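You operate a simulated robot arm through the tools that you are given. There is no shell and no other tool.

You are at the controls of a simulated two-armed robot. One attempt, no reset.

TASK
Push steel bar B5 in to the 10 mm mark.
Fine: tip the yellow lever clear first; use the red slide, draw it back, open the clamp and tip the lever back.

Only the result counts: the job must be done as asked and must still hold three seconds after the hand-in. Knocking over, shifting, dropping, spilling or breaking anything else fails it.

THE ROBOT
Two 7-joint arms with fingered hands on one trunk that stands fixed in place. Base frame: the origin is at the foot of the trunk, x ahead of it, y to its left, z up; the work surface is at about z = 0.84. Units: m, degrees, N and s.
The left shoulder is at [0.03, 0.119, 1.069], the right one opposite. With the tool pointing down near the work surface each hand reaches from about 0.36 to 0.78 m from the base axis, measured 20 degrees to its own side. Payload 3.8 kg a hand.
The TCP of each hand is the grasp point between the finger pads, 0.025 m short of the fingertips. In the tool frame z runs along the fingers and y along their closing line. The gripper opens to 0.088 m; its body begins 0.029 m behind the TCP. The gripper is a hand of 4 fingers: y runs from the thumb to the fingers, the wrist lies at [-0.013, -0.106, -0.174] in the tool frame, and closing takes about 1.5 s.
Orientation is told as [roll, pitch, yaw] about the base's x, y, z axes, in that order, counted from this pose: with the fingers straight down and the wrist toward the robot, the tool's x, y and z point along [0, 1, 0], [1, 0, 0] and [0, 0, -1] of the base frame.

THE INTERFACE
- The arms move only by the tool nudge_tool. It takes "left_targets", "right_targets" or both (then of equal length, played together; a hand with none holds still); each is a list of rows, each a list of 7 numbers: the closure, from 0 (fully open) to 1 (shut), then the shift along the base's x, y, z in m, then the turn, a rotation vector about the base's x, y, z in degrees. In form: [[fingers, x, y, z, rx, ry, rz], ...]. A call has 1 to 20 rows; each row shifts and turns the commanded pose from where the row before left it. Each row takes 0.2 s and may step no farther than 0.05 m and 8.6 degrees from the row before; otherwise, or with a gripper value out of range, the whole call is refused. A pose out of reach is approached as far as the arm can. The call stops where the force on the tool passes 70 N (or 10 N more than at its start, if that is more) or the arm is blocked; 0.2 s more then pass. Each finger travels about 0.153 m/s and halts on what it meets, pressing with about 21 N; the grip force reading is that of the motor and also rises with nothing between the fingers. The clock runs only during rows and for 0.2 s after the last one: add rows that do not move to give the fingers time. It gives the time, the measured TCP pose, the force on the tool (base axes), the opening and the grip force at its end, in the units of the frame above (readings bear some noise), with the torque about the TCP (base axes, N m) and any sound that the robot's microphone picked up.
- Cameras (640 x 400 px; columns grow to the right, rows downward): "scene" is now at [0.0595, 0.0073, 1.6197]; the picture's right is [0.10, -1.00, 0.00], its down [-0.73, -0.07, -0.68] and it looks along [0.68, 0.07, -0.73] (base axes); focal length 328 px, centre (320, 200). "left" rides on the left gripper at [-0.064, -0.083, -0.098] in its tool frame; the picture's right is [-0.62, -0.37, 0.69], its down [0.71, -0.63, 0.30] and it looks along [0.32, 0.68, 0.65] (tool axes); focal length 265 px, centre (320, 200). "right" rides on the right gripper at [0.064, -0.083, -0.098] in its tool frame; the picture's right is [-0.62, 0.37, -0.69], its down [-0.71, -0.63, 0.30] and it looks along [-0.33, 0.68, 0.65] (tool axes); focal length 265 px, centre (320, 200). There is no depth. A picture from a camera that has moved, and an enlarged one, comes with that camera's place and axes in the base frame and with its lens.
- snapshot(camera): a new picture of that camera. No time passes.
- lift_body(by): moves the trunk up (or, below 0, down) by that many m; the arms and the scene camera ride with it, the base frame stays. It gives what a move gives, with no picture.
- hand_shape(shape, hand): the hand has 4 fingers and takes this shape, open, in about a second: jaw (thumb against the fingers, like two jaws); tri (thumb and two fingers); tip (a fingertip pinch); poke (one finger out to press); point (the index stretched); flat (the hand flat); cup (the hand cupped); fist (a fist). The gripper value then closes the fingers along that shape, each until it touches; the sizes above hold for jaw. It gives what a move gives, with no picture.
- head_to(pan, tilt): turns the head with the scene camera to pan (to the left, within 120 degrees either way) and tilt (down, from -29 to 69), counted from straight ahead of the robot. It gives what a move gives.
- zoom(camera, box): a new picture of the part [left, top, right, bottom] of that camera's present view, enlarged. No time passes.
- sign_off(): hands the job in; it is judged then, once.

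Nothing tells you positions but the pictures and the camera data. Unless the task says otherwise, let go and move clear before handing in.

The tools are called after "Emit:" as name(argument=value, ...) on one line, values as JSON. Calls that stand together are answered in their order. nudge_tool: Moves the arms, as the interface text tells. Its arguments: {"type":"object","properties":{"left_targets":{"type":"array"},"right_targets":{"type":"array"}},"required":[]} The other tools are called the same way: lift_body (by) moves the trunk up or down; hand_shape (shape, hand) gives the hand a shape; head_to (pan, tilt) turns the head that bears the scene camera; snapshot (camera) takes a picture; zoom (camera, box) takes an enlarged picture of a part of a camera's view; sign_off () hands the job in.

At the start:

```text
t: 0.0
left_tcp_pos: [0.4533, 0.2242, 1.1834]
left_orientation: [0.0, 0.0, 0.0]
left_force: [-0.5, -0.6, 0.6]
left_moment: [0.0, 0.0, 0.02]
left_opening: 0.0877
left_gripper_force: 0.1
left_shape: jaw
right_tcp_pos: [0.4781, -0.1951, 1.157]
right_orientation: [0.0, 0.0, 0.1]
right_force: [0.5, 0.1, 0.0]
right_moment: [0.01, 0.02, -0.02]
right_opening: 0.0874
right_gripper_force: 0.1
right_shape: jaw
trunk travel left (down, up): [-0.225, 0.365]
head pan, tilt (commanded): [5.5, 46.8]
```

scene: 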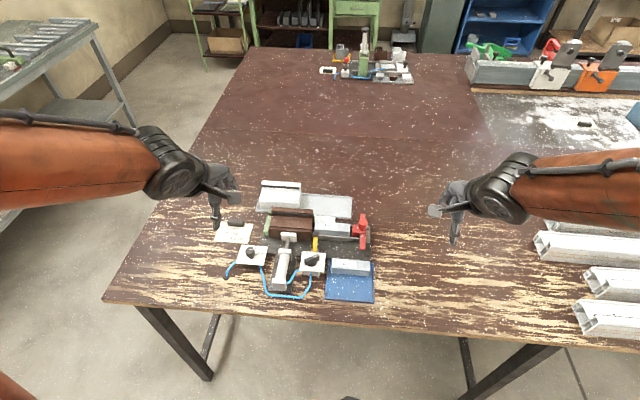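
right: 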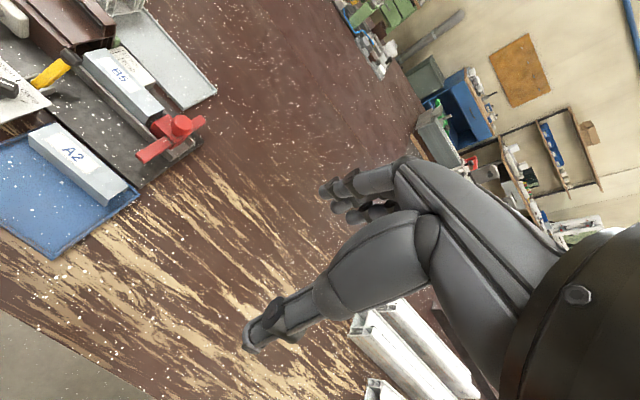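
left: 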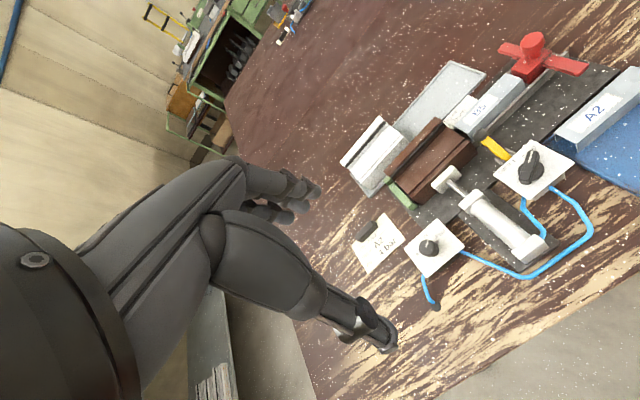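

I see a fixture on the bench left of centre: a brown guide block, a red slide at its right end, a yellow lever, a pneumatic clamp with two knobs, and bars labelled A2 and maybe B5. I'll zoom in for details before moving anything.

Emit:
zoom(camera="scene", box=[200, 160, 400, 310])

Emit:
zoom(camera="left", box=[330, 20, 640, 310])

Emit:
zoom(camera="right", box=[0, 0, 240, 260])

Emit:
zoom(camera="scene", box=[300, 190, 390, 260])

```text
2.67 times, centred on (300, 235) of scene
camera zoom: at [0.0595, 0.0073, 1.6197], right [0.1, -1.0, 0.0], down [-0.73, -0.07, -0.68], along [0.68, 0.07, -0.73], focal length 875 px, centre (373, 107)
```

zoom: 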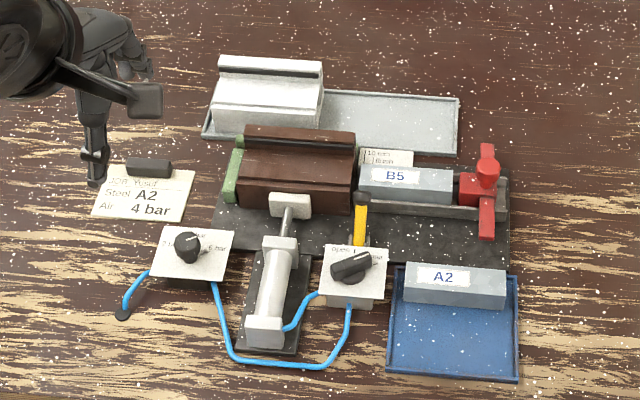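

```text
1.38 times, centred on (485, 165) of left
camera zoom: at [0.3716, 0.1611, 1.2818], right [-0.37, -0.62, -0.69], down [-0.63, 0.71, -0.3], along [0.68, 0.32, -0.65], focal length 366 px, centre (92, 248)
```

zoom: 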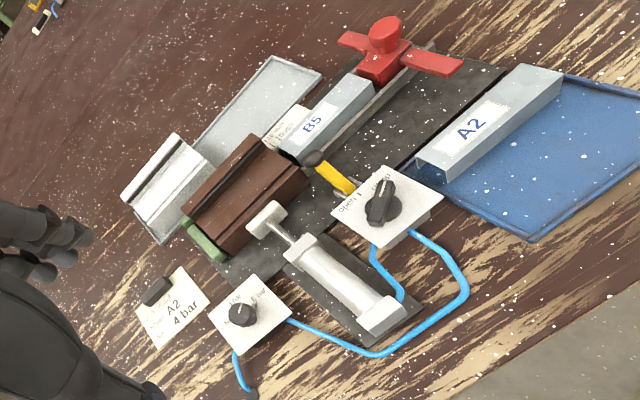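

```text
1.54 times, centred on (120, 130) of right
camera zoom: at [0.3958, -0.1318, 1.2549], right [0.37, -0.62, 0.69], down [-0.63, -0.71, -0.3], along [0.68, -0.32, -0.65], focal length 408 px, centre (628, 308)
```

zoom: 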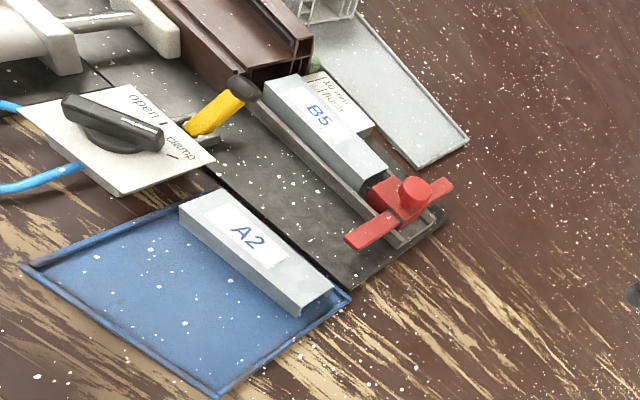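

```text
5.71 times, centred on (345, 225) of scene
camera zoom: at [0.0595, 0.0073, 1.6197], right [0.1, -1.0, 0.0], down [-0.73, -0.07, -0.68], along [0.68, 0.07, -0.73], focal length 1874 px, centre (177, 57)
```

zoom: 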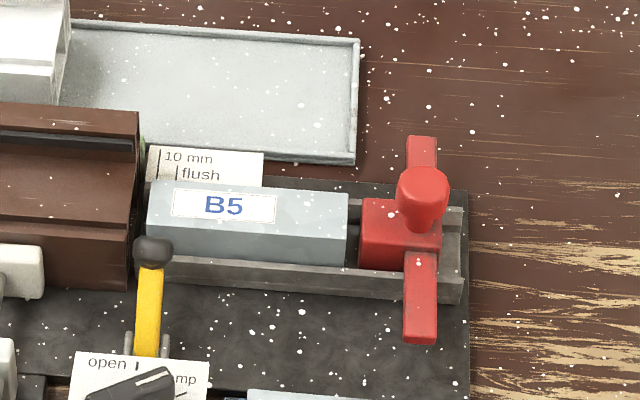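

The zoom really does resolve small detail, so I'll read the card, the two air knobs, the clamp pad and the depth marks closely before planning.

Emit:
zoom(camera="scene", box=[224, 215, 264, 240])

Emit:
zoom(camera="scene", box=[244, 240, 292, 270])

Emit:
zoom(camera="scene", box=[296, 240, 344, 270])

Emit:
zoom(camera="scene", box=[316, 206, 364, 236])

Emit:
zoom(camera="scene", box=[260, 195, 340, 245])

Emit:
zoom(camera="right", box=[50, 30, 210, 130])

```text
16.00 times, centred on (244, 228) of scene
camera zoom: at [0.0595, 0.0073, 1.6197], right [0.1, -1.0, 0.0], down [-0.73, -0.07, -0.68], along [0.68, 0.07, -0.73], focal length 5247 px, centre (1536, -240)
```

zoom: 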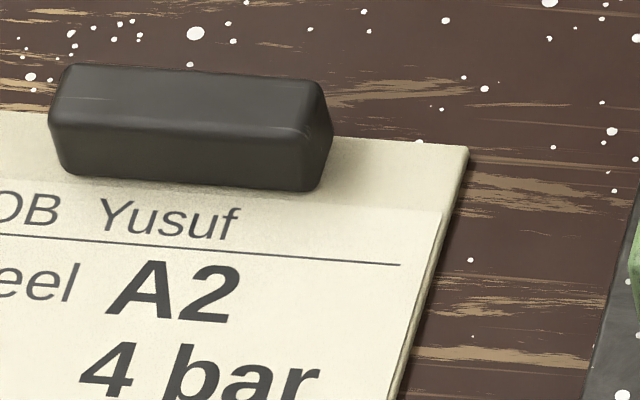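

```text
13.33 times, centred on (268, 255) of scene
camera zoom: at [0.0595, 0.0073, 1.6197], right [0.1, -1.0, 0.0], down [-0.73, -0.07, -0.68], along [0.68, 0.07, -0.73], focal length 4373 px, centre (1013, -533)
```

zoom: 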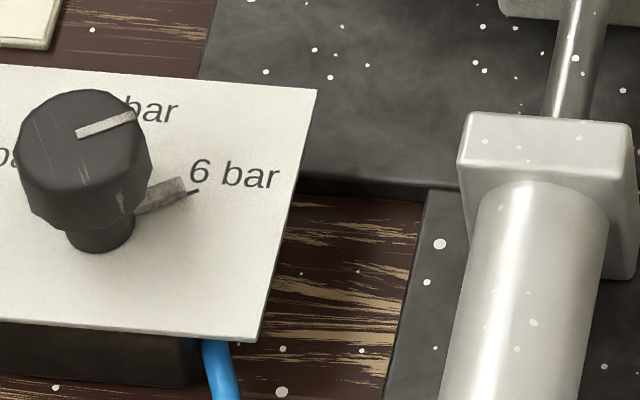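

```text
13.33 times, centred on (320, 255) of scene
camera zoom: at [0.0595, 0.0073, 1.6197], right [0.1, -1.0, 0.0], down [-0.73, -0.07, -0.68], along [0.68, 0.07, -0.73], focal length 4373 px, centre (320, -533)
```

zoom: 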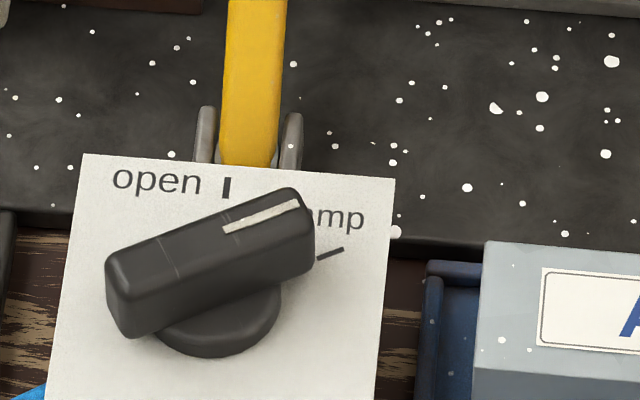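

```text
13.33 times, centred on (340, 221) of scene
camera zoom: at [0.0595, 0.0073, 1.6197], right [0.1, -1.0, 0.0], down [-0.73, -0.07, -0.68], along [0.68, 0.07, -0.73], focal length 4373 px, centre (53, -80)
```

zoom: 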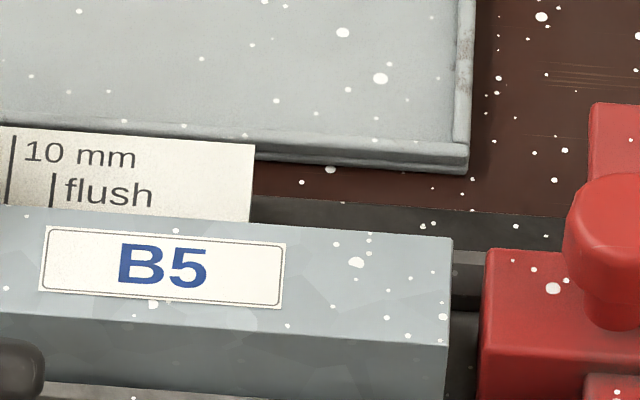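

```text
8.00 times, centred on (300, 220) of scene
camera zoom: at [0.0595, 0.0073, 1.6197], right [0.1, -1.0, 0.0], down [-0.73, -0.07, -0.68], along [0.68, 0.07, -0.73], focal length 2624 px, centre (480, 40)
```

zoom: 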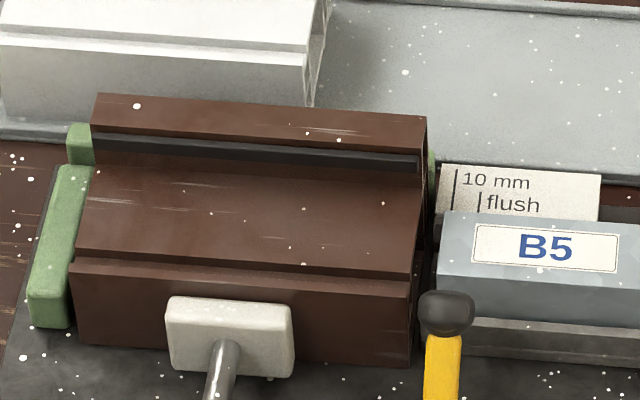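

```text
4.00 times, centred on (130, 80) of right
camera zoom: at [0.3958, -0.1318, 1.2549], right [0.37, -0.62, 0.69], down [-0.63, -0.71, -0.3], along [0.68, -0.32, -0.65], focal length 1062 px, centre (1080, 680)
```

zoom: 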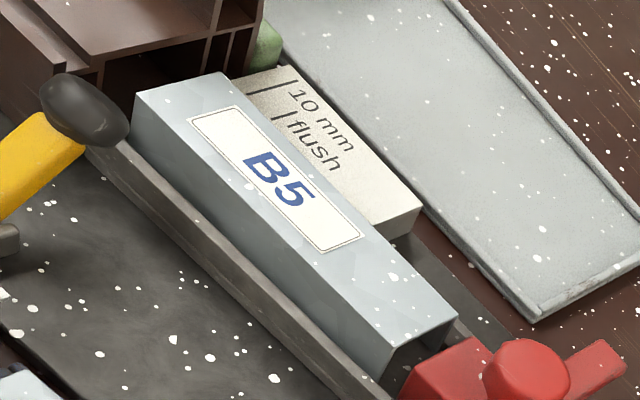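

The clamp knob is at "clamp" with the regulator at about 6 bar. The card is Yusuf's job (A2, 4 bar), which isn't what I was asked to do, so I'll leave the regulator alone. The yellow lever's black ball sits near [0.606, 0.07, 0.90], across the profile mouth. I'll turn and lower the right hand, well clear of everything, to get a closer view.

Emit:
nudge_tool(right_targets=[[0, -0.004, -0.006, -0.014, 0, 0, 8.5], [0, -0.004, -0.006, -0.014, 0, 0, 8.5], [0, -0.004, -0.006, -0.014, 0, 0, 8.5], [0, -0.004, -0.006, -0.014, 0, 0, 8.5], [0, -0.004, -0.006, -0.014, 0, 0, 8.5], [0, -0.004, -0.006, -0.014, 0, 0, 8.5], [0, -0.004, -0.006, -0.014, 0, 0, 8.5], [0, 0, 0, 0, 0, 0, 0]])

Emit:
snapshot(camera="right")

Emit:
snapshot(camera="scene")

```text
t: 1.8
left_tcp_pos: [0.4525, 0.2257, 1.1827]
left_orientation: [0.0, 0.0, 0.0]
left_force: [-0.5, 0.7, 0.4]
left_moment: [0.0, -0.01, -0.01]
left_opening: 0.0875
left_gripper_force: 0.1
left_shape: jaw
right_tcp_pos: [0.4494, -0.2381, 1.0599]
right_orientation: [0.0, -0.2, 59.7]
right_force: [-0.8, 0.5, -0.1]
right_moment: [-0.01, 0.0, -0.01]
right_opening: 0.0877
right_gripper_force: 0.1
right_shape: jaw
trunk travel left (down, up): [-0.225, 0.365]
head pan, tilt (commanded): [5.5, 46.8]
```

```text
taken
camera right: at [0.3528, -0.2768, 1.1575], right [0.72, 0.0, 0.69], down [0.3, -0.9, -0.3], along [0.63, 0.43, -0.65], focal length 265 px, centre (320, 200)
```

right: 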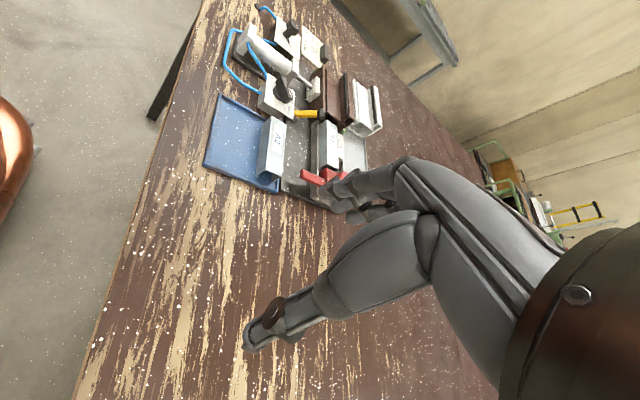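

```text
taken
camera scene: at [0.0592, 0.0077, 1.6197], right [0.1, -1.0, 0.0], down [-0.73, -0.07, -0.68], along [0.68, 0.07, -0.73], focal length 328 px, centre (320, 200)
```

scene: 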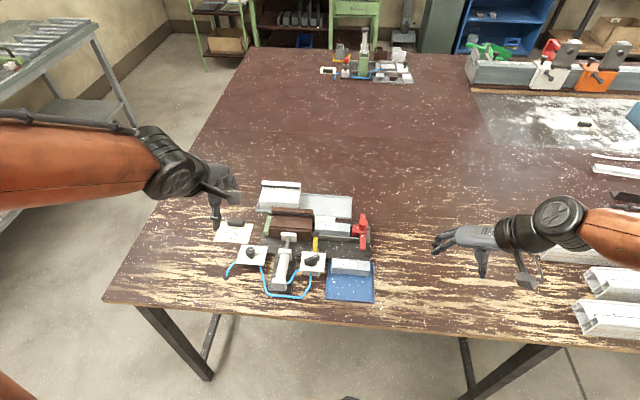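

The right camera now looks along the channel from its right end. I'll enlarge that view to see the bar, lever and profile mouth.

Emit:
zoom(camera="right", box=[280, 80, 376, 140])

Emit:
zoom(camera="right", box=[280, 130, 376, 210])

Emit:
zoom(camera="right", box=[220, 10, 400, 210])

```text
6.67 times, centred on (328, 110) of right
camera zoom: at [0.3528, -0.2768, 1.1575], right [0.72, 0.0, 0.69], down [0.3, -0.9, -0.3], along [0.63, 0.43, -0.65], focal length 1769 px, centre (267, 800)
```

zoom: 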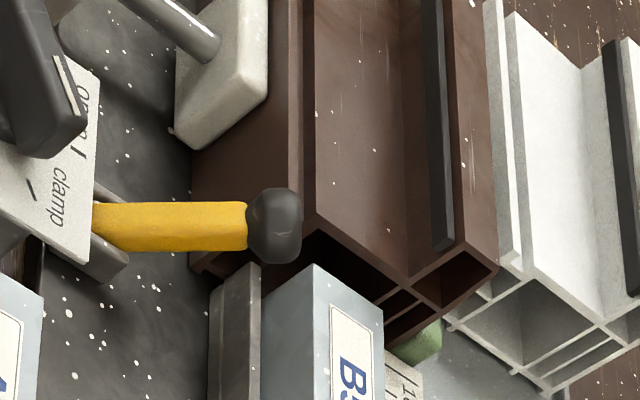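

```text
5.00 times, centred on (328, 170) of right
camera zoom: at [0.3528, -0.2768, 1.1575], right [0.72, 0.0, 0.69], down [0.3, -0.9, -0.3], along [0.63, 0.43, -0.65], focal length 1327 px, centre (280, 350)
```

zoom: 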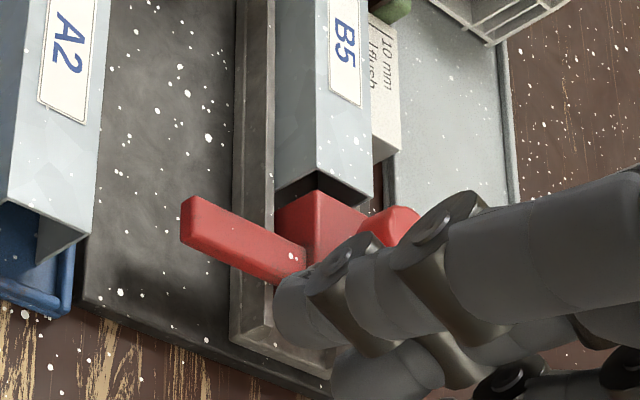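

```text
2.00 times, centred on (310, 110) of right
camera zoom: at [0.3528, -0.2768, 1.1575], right [0.72, 0.0, 0.69], down [0.3, -0.9, -0.3], along [0.63, 0.43, -0.65], focal length 531 px, centre (340, 380)
```

zoom: 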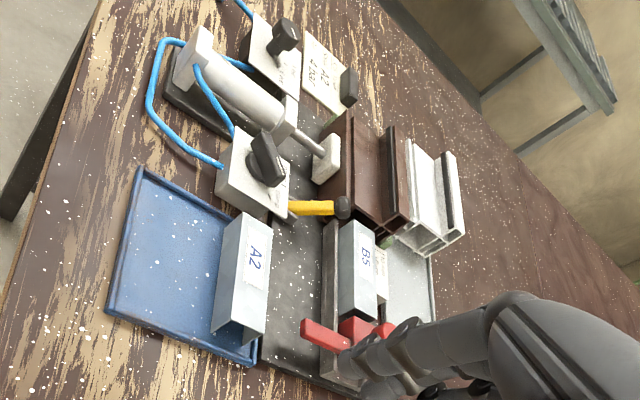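

The lever leans about 45° over the channel, with its ball just in front of the profile mouth and the bar behind it. I'll raise the trunk 0.2 m so the scene camera gives a second viewpoint for measuring depth; nothing is touched by that.

Emit:
lift_body(by=0.2)

Emit:
snapshot(camera="scene")

```text
t: 4.0
left_tcp_pos: [0.4539, 0.2238, 1.3808]
left_orientation: [-0.1, 0.0, 0.0]
left_force: [0.0, 0.4, -0.1]
left_moment: [-0.02, -0.01, -0.03]
left_opening: 0.0876
left_gripper_force: 0.2
left_shape: jaw
right_tcp_pos: [0.4511, -0.2383, 1.2589]
right_orientation: [-0.1, 0.1, 59.5]
right_force: [0.2, -0.5, 0.4]
right_moment: [0.02, -0.04, -0.01]
right_opening: 0.0877
right_gripper_force: 0.0
right_shape: jaw
trunk travel left (down, up): [-0.425, 0.165]
head pan, tilt (commanded): [5.5, 46.8]
```

```text
taken
camera scene: at [0.0596, 0.0071, 1.8195], right [0.1, -1.0, 0.0], down [-0.73, -0.07, -0.68], along [0.68, 0.07, -0.73], focal length 328 px, centre (320, 200)
```

scene: 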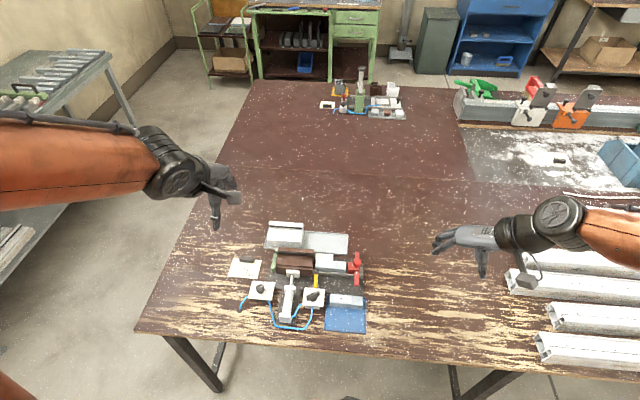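

Emit:
zoom(camera="scene", box=[308, 245, 372, 285])

Emit:
zoom(camera="scene", box=[270, 245, 334, 285])

Emit:
zoom(camera="scene", box=[290, 270, 354, 310])

Emit:
zoom(camera="scene", box=[236, 270, 300, 310])

```text
10.00 times, centred on (340, 265) of scene
camera zoom: at [0.0596, 0.0071, 1.8195], right [0.1, -1.0, 0.0], down [-0.73, -0.07, -0.68], along [0.68, 0.07, -0.73], focal length 3280 px, centre (120, -450)
```

zoom: 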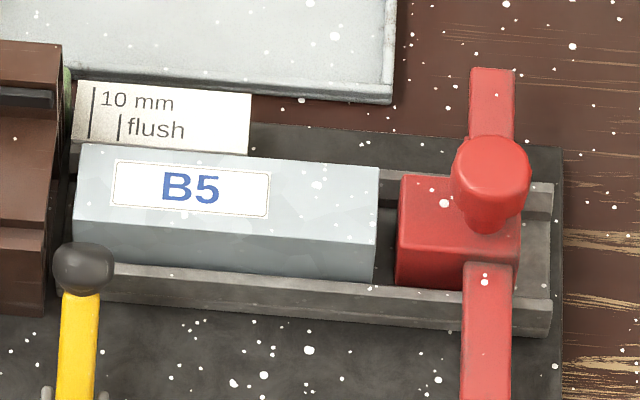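

```text
10.00 times, centred on (302, 265) of scene
camera zoom: at [0.0596, 0.0071, 1.8195], right [0.1, -1.0, 0.0], down [-0.73, -0.07, -0.68], along [0.68, 0.07, -0.73], focal length 3280 px, centre (500, -450)
```

zoom: 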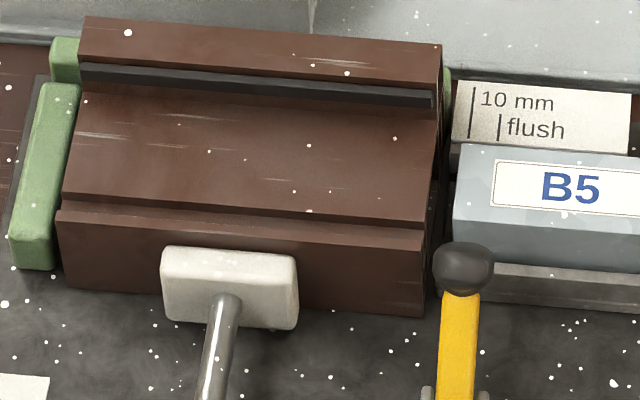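

```text
10.00 times, centred on (322, 290) of scene
camera zoom: at [0.0596, 0.0071, 1.8195], right [0.1, -1.0, 0.0], down [-0.73, -0.07, -0.68], along [0.68, 0.07, -0.73], focal length 3280 px, centre (300, -700)
```

zoom: 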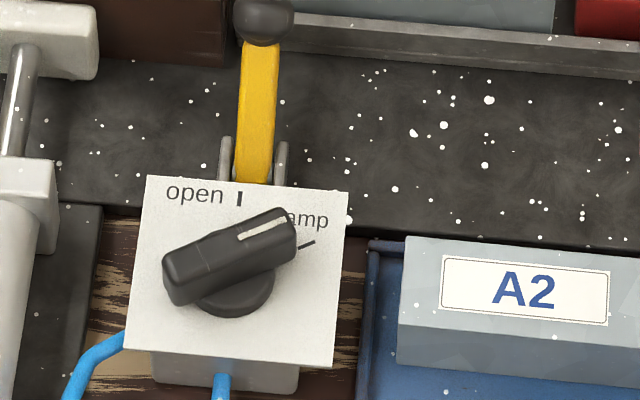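

```text
10.00 times, centred on (268, 290) of scene
camera zoom: at [0.0596, 0.0071, 1.8195], right [0.1, -1.0, 0.0], down [-0.73, -0.07, -0.68], along [0.68, 0.07, -0.73], focal length 3280 px, centre (840, -700)
```

zoom: 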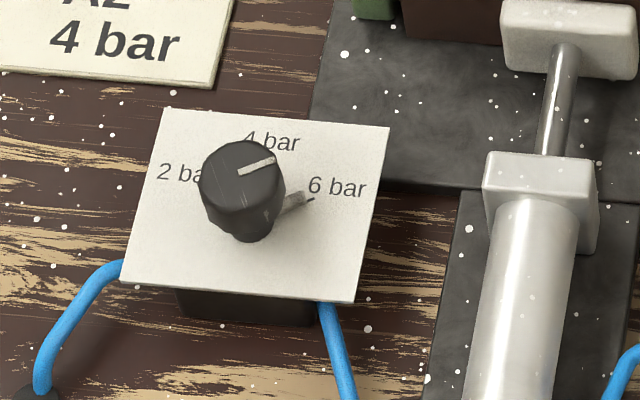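

I now have two viewpoints of the fixture: the profile end is at y≈0.0855, the 10 mm mark at y≈0.0766 and the flush mark at y≈0.067. The lever would block the near wing of the red slide. I'll look closer at the slide to measure its nose and wings.

Emit:
zoom(camera="scene", box=[340, 250, 372, 270])

Emit:
zoom(camera="scene", box=[340, 268, 372, 288])

Emit:
zoom(camera="scene", box=[308, 250, 340, 270])

Emit:
zoom(camera="scene", box=[302, 268, 334, 288])

Emit:
snapshot(camera="right")

```text
16.00 times, centred on (356, 260) of scene
camera zoom: at [0.0596, 0.0071, 1.8195], right [0.1, -1.0, 0.0], down [-0.73, -0.07, -0.68], along [0.68, 0.07, -0.73], focal length 5247 px, centre (-256, -760)
```

zoom: 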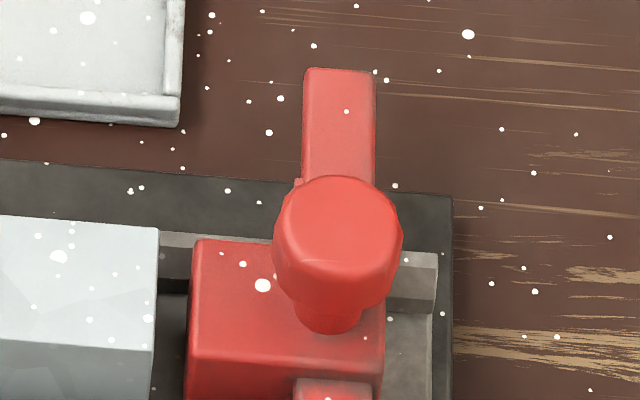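

```text
16.00 times, centred on (356, 278) of scene
camera zoom: at [0.0596, 0.0071, 1.8195], right [0.1, -1.0, 0.0], down [-0.73, -0.07, -0.68], along [0.68, 0.07, -0.73], focal length 5247 px, centre (-256, -1048)
```

zoom: 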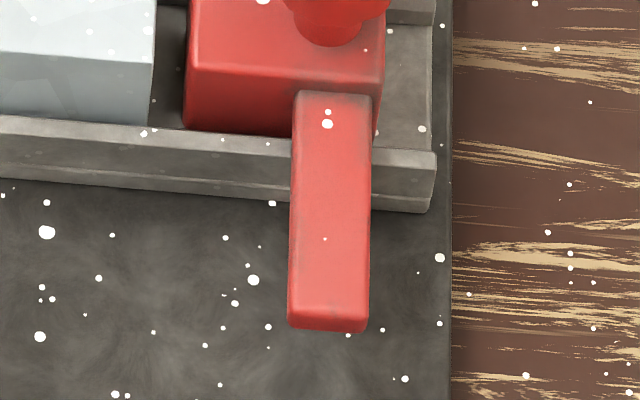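

```text
16.00 times, centred on (324, 260) of scene
camera zoom: at [0.0596, 0.0071, 1.8195], right [0.1, -1.0, 0.0], down [-0.73, -0.07, -0.68], along [0.68, 0.07, -0.73], focal length 5247 px, centre (256, -760)
```

zoom: 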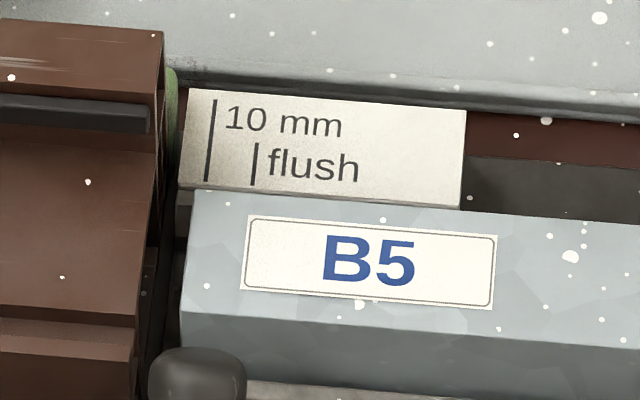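

```text
16.00 times, centred on (318, 278) of scene
camera zoom: at [0.0596, 0.0071, 1.8195], right [0.1, -1.0, 0.0], down [-0.73, -0.07, -0.68], along [0.68, 0.07, -0.73], focal length 5247 px, centre (352, -1048)
```

zoom: 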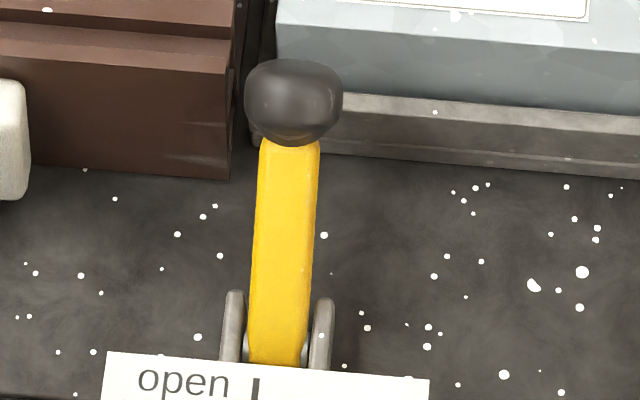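

```text
taken
camera right: at [0.3532, -0.277, 1.3572], right [0.72, 0.0, 0.69], down [0.3, -0.91, -0.3], along [0.63, 0.42, -0.65], focal length 265 px, centre (320, 200)
```

right: 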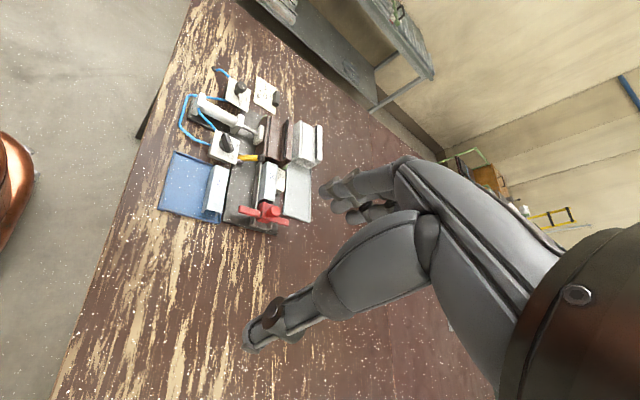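

Measurements agree with a 10/20 mm gauge: the slide block (front at y≈-0.0295) must travel about 125 mm, carrying its pointer to the 10 mm line. I'll try the single-finger "poke" shape in free air for tipping the lever and see what it looks like.

Emit:
hand_shape(hand="right", shape="poke")

Emit:
snapshot(camera="right")

Emit:
zoom(camera="scene", box=[410, 190, 570, 300])

```text
t: 4.9
left_tcp_pos: [0.4537, 0.2245, 1.3819]
left_orientation: [0.0, 0.0, 0.1]
left_force: [0.4, 0.5, -0.6]
left_moment: [-0.01, -0.04, 0.0]
left_opening: 0.0877
left_gripper_force: 0.2
left_shape: jaw
right_tcp_pos: [0.4493, -0.237, 1.2585]
right_orientation: [0.0, 0.0, 59.5]
right_force: [0.3, -0.2, -0.6]
right_moment: [-0.02, 0.0, 0.02]
right_opening: 0.0005
right_gripper_force: 0.0
right_shape: poke
trunk travel left (down, up): [-0.425, 0.165]
head pan, tilt (commanded): [5.5, 46.8]
```

```text
taken
camera right: at [0.3531, -0.2769, 1.3574], right [0.72, 0.0, 0.69], down [0.3, -0.91, -0.3], along [0.63, 0.42, -0.65], focal length 265 px, centre (320, 200)
```

right: 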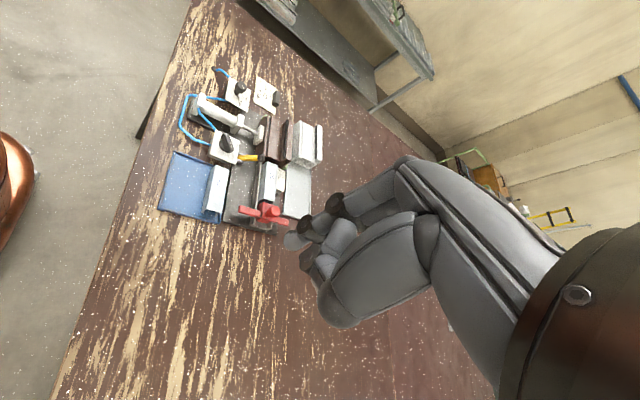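

```text
3.64 times, centred on (490, 245) of scene
camera zoom: at [0.0595, 0.0072, 1.8196], right [0.1, -1.0, 0.0], down [-0.73, -0.07, -0.68], along [0.68, 0.07, -0.73], focal length 1193 px, centre (-298, 36)
```

zoom: 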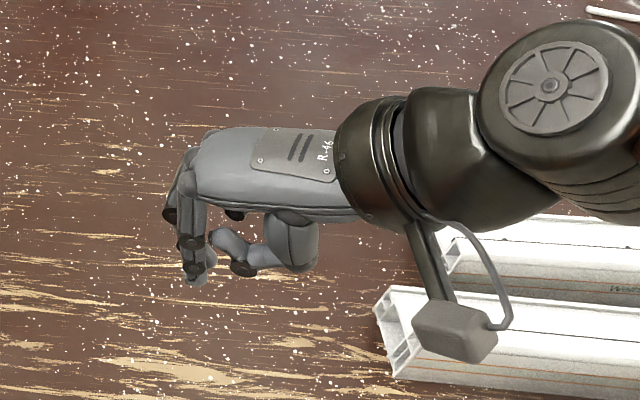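

In poke shape the index tip lies on the tool axis about 25 mm below the TCP, with the thumb folded behind it. I'll look closer at it, then compare with the "point" shape.

Emit:
zoom(camera="right", box=[270, 150, 450, 340])

Emit:
hand_shape(hand="right", shape="point")

Emit:
zoom(camera="right", box=[230, 110, 450, 340])

Emit:
zoom(camera="scene", box=[410, 190, 570, 300])

```text
2.11 times, centred on (360, 245) of right
camera zoom: at [0.3531, -0.2769, 1.3574], right [0.72, 0.0, 0.69], down [0.3, -0.91, -0.3], along [0.63, 0.42, -0.65], focal length 559 px, centre (236, 105)
```

zoom: 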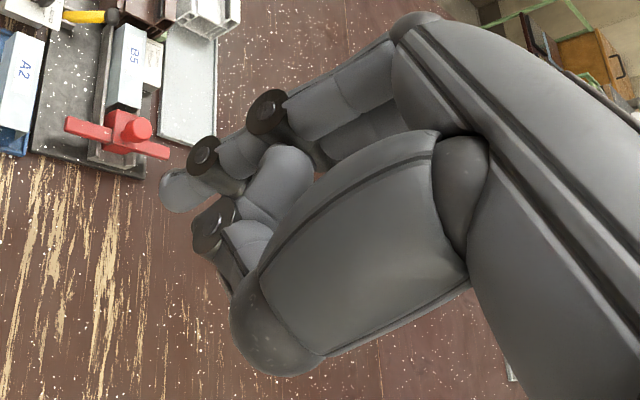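

```text
t: 5.8
left_tcp_pos: [0.454, 0.225, 1.382]
left_orientation: [0.1, 0.0, 0.0]
left_force: [0.4, 0.8, -1.3]
left_moment: [0.02, -0.01, 0.0]
left_opening: 0.0877
left_gripper_force: 0.2
left_shape: jaw
right_tcp_pos: [0.4498, -0.2377, 1.26]
right_orientation: [0.0, 0.0, 59.6]
right_force: [-0.3, 0.0, 0.2]
right_moment: [0.02, -0.01, 0.01]
right_opening: 0.0
right_gripper_force: 0.0
right_shape: point
trunk travel left (down, up): [-0.425, 0.165]
head pan, tilt (commanded): [5.5, 46.8]
```

```text
1.74 times, centred on (340, 225) of right
camera zoom: at [0.3531, -0.277, 1.3574], right [0.72, 0.0, 0.69], down [0.3, -0.91, -0.3], along [0.63, 0.42, -0.65], focal length 462 px, centre (285, 156)
```

zoom: 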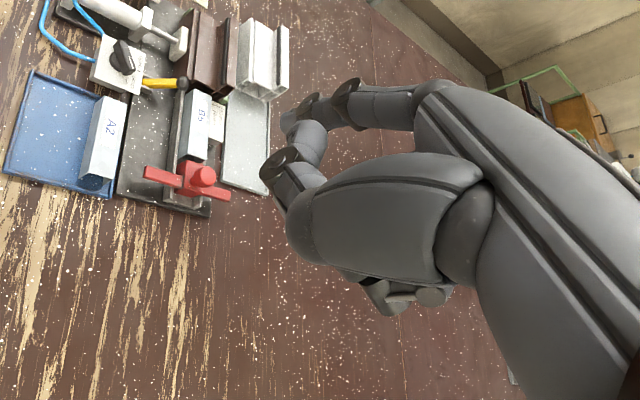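

```text
3.64 times, centred on (490, 245) of scene
camera zoom: at [0.0596, 0.0071, 1.8197], right [0.1, -1.0, 0.0], down [-0.73, -0.07, -0.68], along [0.68, 0.07, -0.73], focal length 1193 px, centre (-298, 36)
```

zoom: 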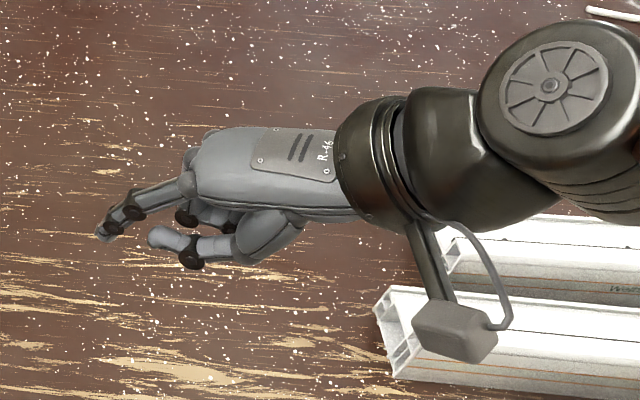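

The "poke" shape is the better tool, since its index points straight down on the tool axis. I'll return to it and bring the right hand high above the lever, with the fingertip about 0.06 m clear of everything, to check alignment.

Emit:
hand_shape(hand="right", shape="poke")

Emit:
nudge_tool(right_targets=[[0, 0.019, 0.03, -0.026, 0, 0, 0], [0, 0.019, 0.03, -0.026, 0, 0, 0], [0, 0.019, 0.03, -0.026, 0, 0, 0], [0, 0.019, 0.03, -0.026, 0, 0, 0], [0, 0.019, 0.03, -0.026, 0, 0, 0], [0, 0.019, 0.03, -0.026, 0, 0, 0], [0, 0.019, 0.03, -0.026, 0, 0, 0], [0, 0.019, 0.03, -0.026, 0, 0, 0], [0, 0.019, 0.03, -0.026, 0, 0, 0], [0, 0.019, 0.036, -0.026, 0, 0, 0], [0, 0, 0, 0, 0, 0, 0]])

Emit:
snapshot(camera="scene")

Emit:
snapshot(camera="right")

```text
t: 6.7
left_tcp_pos: [0.4528, 0.2243, 1.3834]
left_orientation: [0.1, 0.0, 0.0]
left_force: [0.7, 0.3, -0.4]
left_moment: [-0.03, -0.02, -0.01]
left_opening: 0.0877
left_gripper_force: 0.1
left_shape: jaw
right_tcp_pos: [0.45, -0.2376, 1.2592]
right_orientation: [-0.1, 0.1, 59.6]
right_force: [0.8, -0.2, -0.1]
right_moment: [0.0, 0.0, -0.02]
right_opening: 0.0
right_gripper_force: 0.1
right_shape: poke
trunk travel left (down, up): [-0.425, 0.165]
head pan, tilt (commanded): [5.5, 46.8]
```

```text
t: 9.1
left_tcp_pos: [0.4527, 0.2227, 1.3816]
left_orientation: [0.1, 0.0, 0.1]
left_force: [-0.7, -0.8, 0.9]
left_moment: [-0.01, 0.02, 0.01]
left_opening: 0.0877
left_gripper_force: 0.2
left_shape: jaw
right_tcp_pos: [0.6339, 0.0584, 1.0069]
right_orientation: [0.1, -0.1, 59.6]
right_force: [-0.4, 0.9, -0.2]
right_moment: [0.02, 0.04, 0.04]
right_opening: 0.0
right_gripper_force: 0.2
right_shape: poke
right hand out of reach, approached as far as the arm can: row 10
trunk travel left (down, up): [-0.425, 0.165]
head pan, tilt (commanded): [5.5, 46.8]
```

```text
taken
camera scene: at [0.0597, 0.0043, 1.8197], right [0.1, -1.0, 0.0], down [-0.73, -0.07, -0.68], along [0.68, 0.07, -0.73], focal length 328 px, centre (320, 200)
```

scene: 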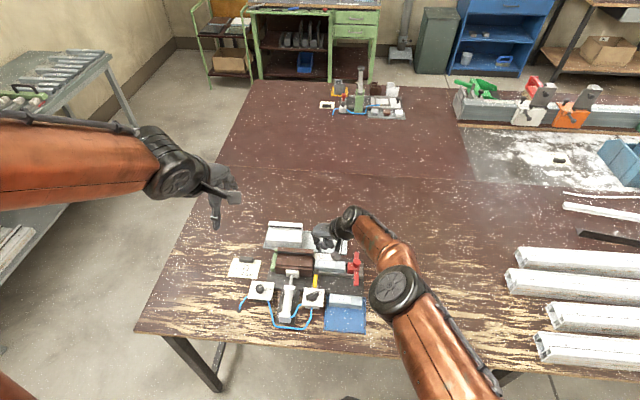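

```text
taken
camera right: at [0.5369, 0.0179, 1.1048], right [0.72, 0.0, 0.69], down [0.3, -0.9, -0.31], along [0.63, 0.43, -0.65], focal length 265 px, centre (320, 200)
```

right: 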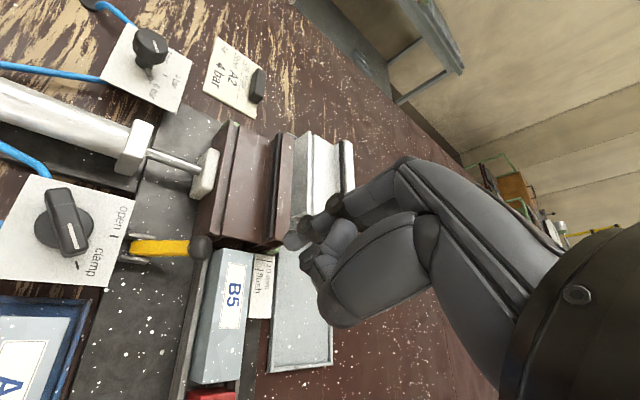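

The raised trunk costs reach: the arm fell short at x≈0.634. I'll pull the hand up and back first, then lower the trunk to its original height, and rotate the hand to about 45°.

Emit:
nudge_tool(right_targets=[[0, -0.01, -0.005, 0.04, 0, 0, 0], [0, -0.01, -0.005, 0.04, 0, 0, 0], [0, -0.01, -0.005, 0.04, 0, 0, -5], [0, -0.01, -0.005, 0.04, 0, 0, -5], [0, -0.01, -0.005, 0.04, 0, 0, -5], [0, 0, 0, 0, 0, 0, 0]])

Emit:
lift_body(by=-0.2)

Emit:
snapshot(camera="right")

Emit:
snapshot(camera="scene")

```text
t: 10.5
left_tcp_pos: [0.4552, 0.2249, 1.3822]
left_orientation: [0.0, 0.0, 0.0]
left_force: [0.0, 0.2, -0.6]
left_moment: [0.01, 0.03, 0.01]
left_opening: 0.0875
left_gripper_force: 0.0
left_shape: jaw
right_tcp_pos: [0.5848, 0.0361, 1.2044]
right_orientation: [0.0, 0.1, 44.6]
right_force: [0.0, 0.5, 0.0]
right_moment: [-0.01, 0.03, -0.01]
right_opening: 0.0
right_gripper_force: 0.1
right_shape: poke
trunk travel left (down, up): [-0.425, 0.165]
head pan, tilt (commanded): [5.5, 46.8]
```

```text
t: 12.6
left_tcp_pos: [0.4528, 0.2248, 1.1825]
left_orientation: [-0.1, -0.1, 0.0]
left_force: [-0.4, 0.4, -0.2]
left_moment: [0.03, -0.01, 0.02]
left_opening: 0.0877
left_gripper_force: 0.1
left_shape: jaw
right_tcp_pos: [0.5843, 0.0345, 1.0054]
right_orientation: [0.0, 0.0, 44.6]
right_force: [0.7, -0.8, 0.6]
right_moment: [0.03, -0.01, 0.01]
right_opening: 0.0
right_gripper_force: 0.0
right_shape: poke
trunk travel left (down, up): [-0.225, 0.365]
head pan, tilt (commanded): [5.5, 46.8]
```

```text
taken
camera right: at [0.4807, 0.0217, 1.1032], right [0.7, -0.18, 0.69], down [0.05, -0.95, -0.3], along [0.71, 0.25, -0.65], focal length 265 px, centre (320, 200)
```

right: 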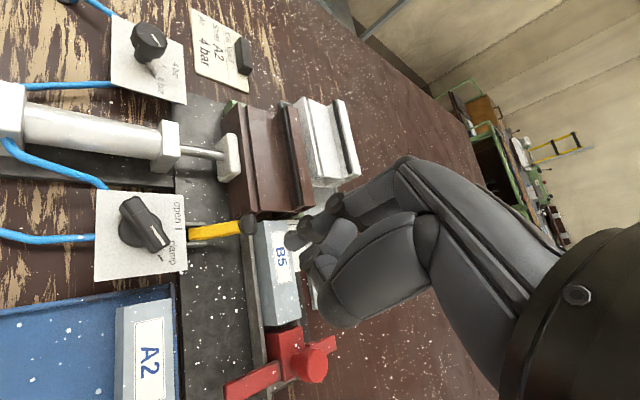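

```text
taken
camera scene: at [0.0595, 0.0073, 1.6198], right [0.1, -1.0, 0.0], down [-0.73, -0.07, -0.68], along [0.68, 0.07, -0.73], focal length 328 px, centre (320, 200)
```

scene: 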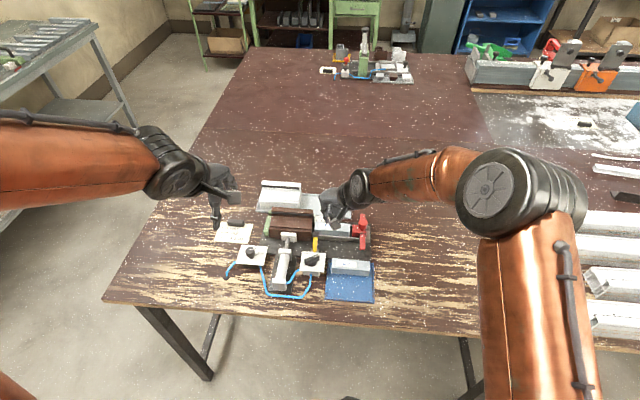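

Trunk is back at its original height with the hand safely above. I'll zoom to fix exactly where the index fingertip is relative to the TCP.

Emit:
zoom(camera="right", box=[230, 170, 390, 340])

Emit:
zoom(camera="scene", box=[300, 160, 396, 260])

```text
2.35 times, centred on (310, 255) of right
camera zoom: at [0.4807, 0.0217, 1.1032], right [0.7, -0.18, 0.69], down [0.05, -0.95, -0.3], along [0.71, 0.25, -0.65], focal length 624 px, centre (344, 71)
```

zoom: 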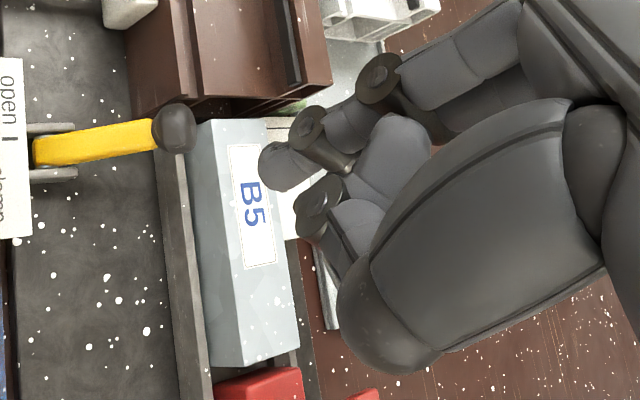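

```text
4.00 times, centred on (348, 210) of scene
camera zoom: at [0.0595, 0.0073, 1.6198], right [0.1, -1.0, 0.0], down [-0.73, -0.07, -0.68], along [0.68, 0.07, -0.73], focal length 1312 px, centre (208, 160)
```

zoom: 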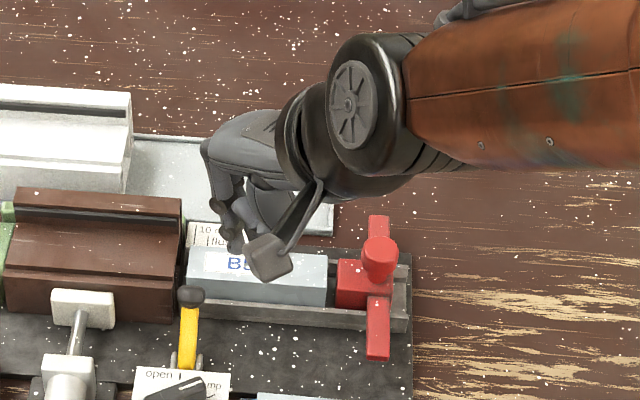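

The index tip is about 4 mm off the tool axis. I'll move it above the gap behind (far side of) the lever ball, stopping with the tip at about z=0.93 to check clearance.

Emit:
nudge_tool(right_targets=[[0, 0.02, 0.01, 0, 0, 0, 0], [0, 0.02, 0.01, 0, 0, 0, 0], [0, 0.0164, 0.0105, 0, 0, 0, 0], [0, 0, 0, -0.025, 0, 0, 0], [0, 0, 0, -0.022, 0, 0, 0], [0, 0, 0, 0, 0, 0, 0], [0, 0, 0, 0, 0, 0, 0]])

Emit:
zoom(camera="right", box=[200, 150, 400, 340])

Emit:
zoom(camera="scene", box=[280, 180, 376, 260])

```text
t: 14.2
left_tcp_pos: [0.4537, 0.2264, 1.1821]
left_orientation: [0.1, 0.0, 0.0]
left_force: [-0.2, 0.6, -0.1]
left_moment: [-0.02, -0.04, 0.0]
left_opening: 0.0879
left_gripper_force: 0.2
left_shape: jaw
right_tcp_pos: [0.6388, 0.0631, 0.9566]
right_orientation: [0.0, 0.0, 44.5]
right_force: [0.0, 0.0, 0.3]
right_moment: [0.0, 0.0, -0.05]
right_opening: 0.0001
right_gripper_force: 0.0
right_shape: poke
trunk travel left (down, up): [-0.225, 0.365]
head pan, tilt (commanded): [5.5, 46.8]
```

```text
2.11 times, centred on (300, 245) of right
camera zoom: at [0.5357, 0.0503, 1.055], right [0.7, -0.18, 0.69], down [0.05, -0.95, -0.3], along [0.71, 0.25, -0.65], focal length 559 px, centre (362, 105)
```

zoom: 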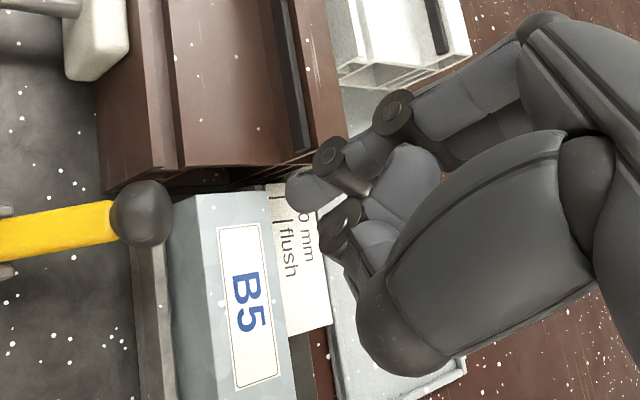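

```text
5.00 times, centred on (328, 220) of scene
camera zoom: at [0.0598, 0.0074, 1.6196], right [0.1, -1.0, 0.0], down [-0.73, -0.07, -0.68], along [0.68, 0.07, -0.73], focal length 1640 px, centre (280, 100)
```

zoom: 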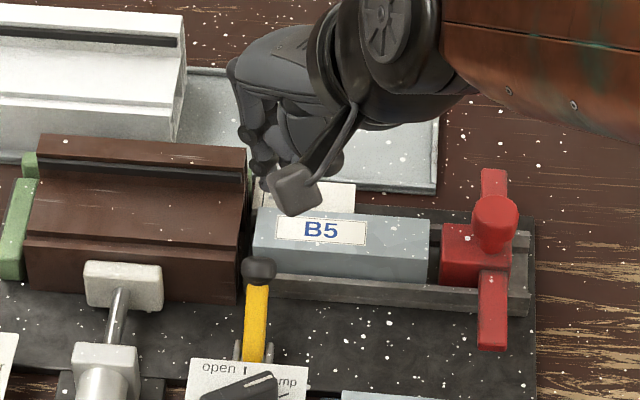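

The fingertip is at about [0.640, 0.070, 0.932], behind the ball as intended. I'll lower it 44 mm, staying above the bar top and clear of the profile end, and check again.

Emit:
nudge_tool(right_targets=[[0, 0, -0.003, -0.015, 0, 0, 0], [0, 0, 0, -0.015, 0, 0, 0], [0, 0, 0, -0.013, 0, 0, 0], [0, 0, 0, 0, 0, 0, 0]])

Emit:
zoom(camera="right", box=[200, 150, 400, 340])

Emit:
zoom(camera="scene", box=[296, 190, 360, 240])

```text
t: 15.2
left_tcp_pos: [0.4532, 0.2246, 1.1822]
left_orientation: [0.0, -0.1, -0.1]
left_force: [-0.1, -0.4, -0.1]
left_moment: [-0.02, -0.01, 0.0]
left_opening: 0.0879
left_gripper_force: 0.0
left_shape: jaw
right_tcp_pos: [0.6403, 0.0621, 0.9154]
right_orientation: [0.0, 0.0, 44.5]
right_force: [0.6, 0.3, 0.7]
right_moment: [-0.01, -0.01, -0.01]
right_opening: 0.0
right_gripper_force: 0.0
right_shape: poke
trunk travel left (down, up): [-0.225, 0.365]
head pan, tilt (commanded): [5.5, 46.8]
```

```text
2.11 times, centred on (300, 245) of right
camera zoom: at [0.5362, 0.049, 1.0129], right [0.7, -0.18, 0.69], down [0.05, -0.95, -0.3], along [0.71, 0.25, -0.65], focal length 559 px, centre (362, 105)
```

zoom: 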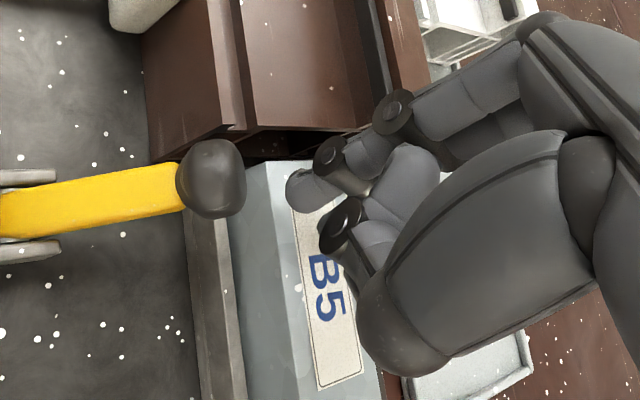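

```text
8.00 times, centred on (328, 215) of scene
camera zoom: at [0.0595, 0.0074, 1.6197], right [0.1, -1.0, 0.0], down [-0.73, -0.07, -0.68], along [0.68, 0.07, -0.73], focal length 2624 px, centre (256, 80)
```

zoom: 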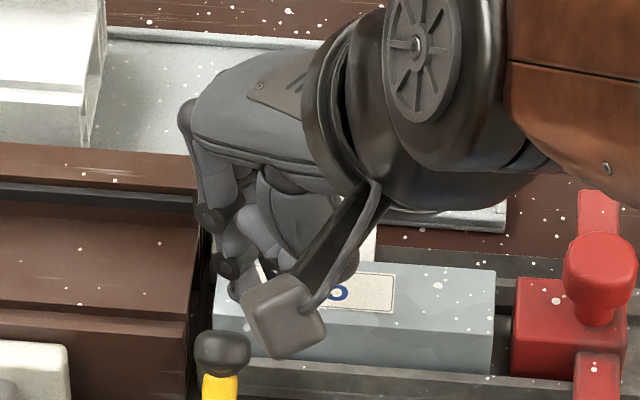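

The fingertip sits just above the bar, behind the ball, with no contact. Now I'll draw it gently toward the robot (-x) in small steps to start tipping the lever.

Emit:
nudge_tool(right_targets=[[0, -0.008, 0, 0, 0, 0, 0], [0, -0.008, 0, 0, 0, 0, 0], [0, -0.007, 0, 0, 0, 0, 0], [0, -0.007, 0, 0, 0, 0, 0], [0, 0, 0, 0, 0, 0, 0]])

Emit:
zoom(camera="right", box=[200, 150, 400, 340])

Emit:
zoom(camera="scene", box=[290, 190, 370, 260])

```text
t: 16.4
left_tcp_pos: [0.4552, 0.224, 1.1821]
left_orientation: [0.0, 0.1, 0.0]
left_force: [-0.4, -0.5, -0.4]
left_moment: [0.01, -0.03, 0.04]
left_opening: 0.0876
left_gripper_force: 0.1
left_shape: jaw
right_tcp_pos: [0.6188, 0.0597, 0.9215]
right_orientation: [-0.6, -1.0, 44.0]
right_force: [24.8, -6.1, 25.4]
right_moment: [0.16, -0.46, -0.22]
right_opening: 0.0
right_gripper_force: 0.0
right_shape: poke
trunk travel left (down, up): [-0.225, 0.365]
head pan, tilt (commanded): [5.5, 46.8]
```

```text
2.11 times, centred on (300, 245) of right
camera zoom: at [0.513, 0.0468, 1.0171], right [0.68, -0.19, 0.7], down [0.05, -0.95, -0.31], along [0.73, 0.25, -0.64], focal length 559 px, centre (362, 105)
```

zoom: 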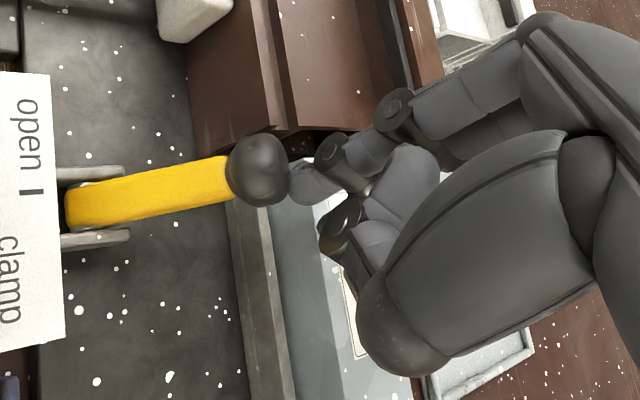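

```text
5.71 times, centred on (330, 225) of scene
camera zoom: at [0.0608, 0.0059, 1.6198], right [0.1, -1.0, 0.0], down [-0.73, -0.07, -0.68], along [0.68, 0.07, -0.73], focal length 1874 px, centre (263, 57)
```

zoom: 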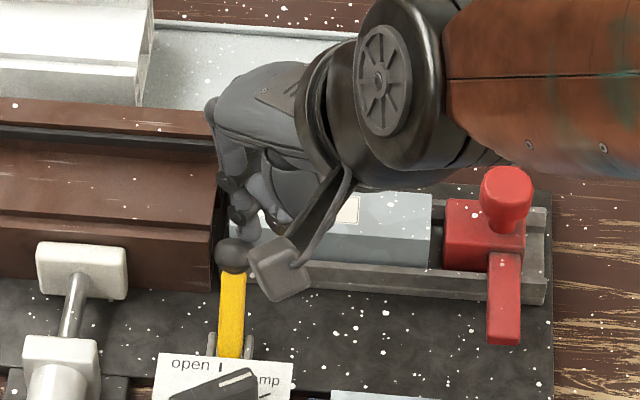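

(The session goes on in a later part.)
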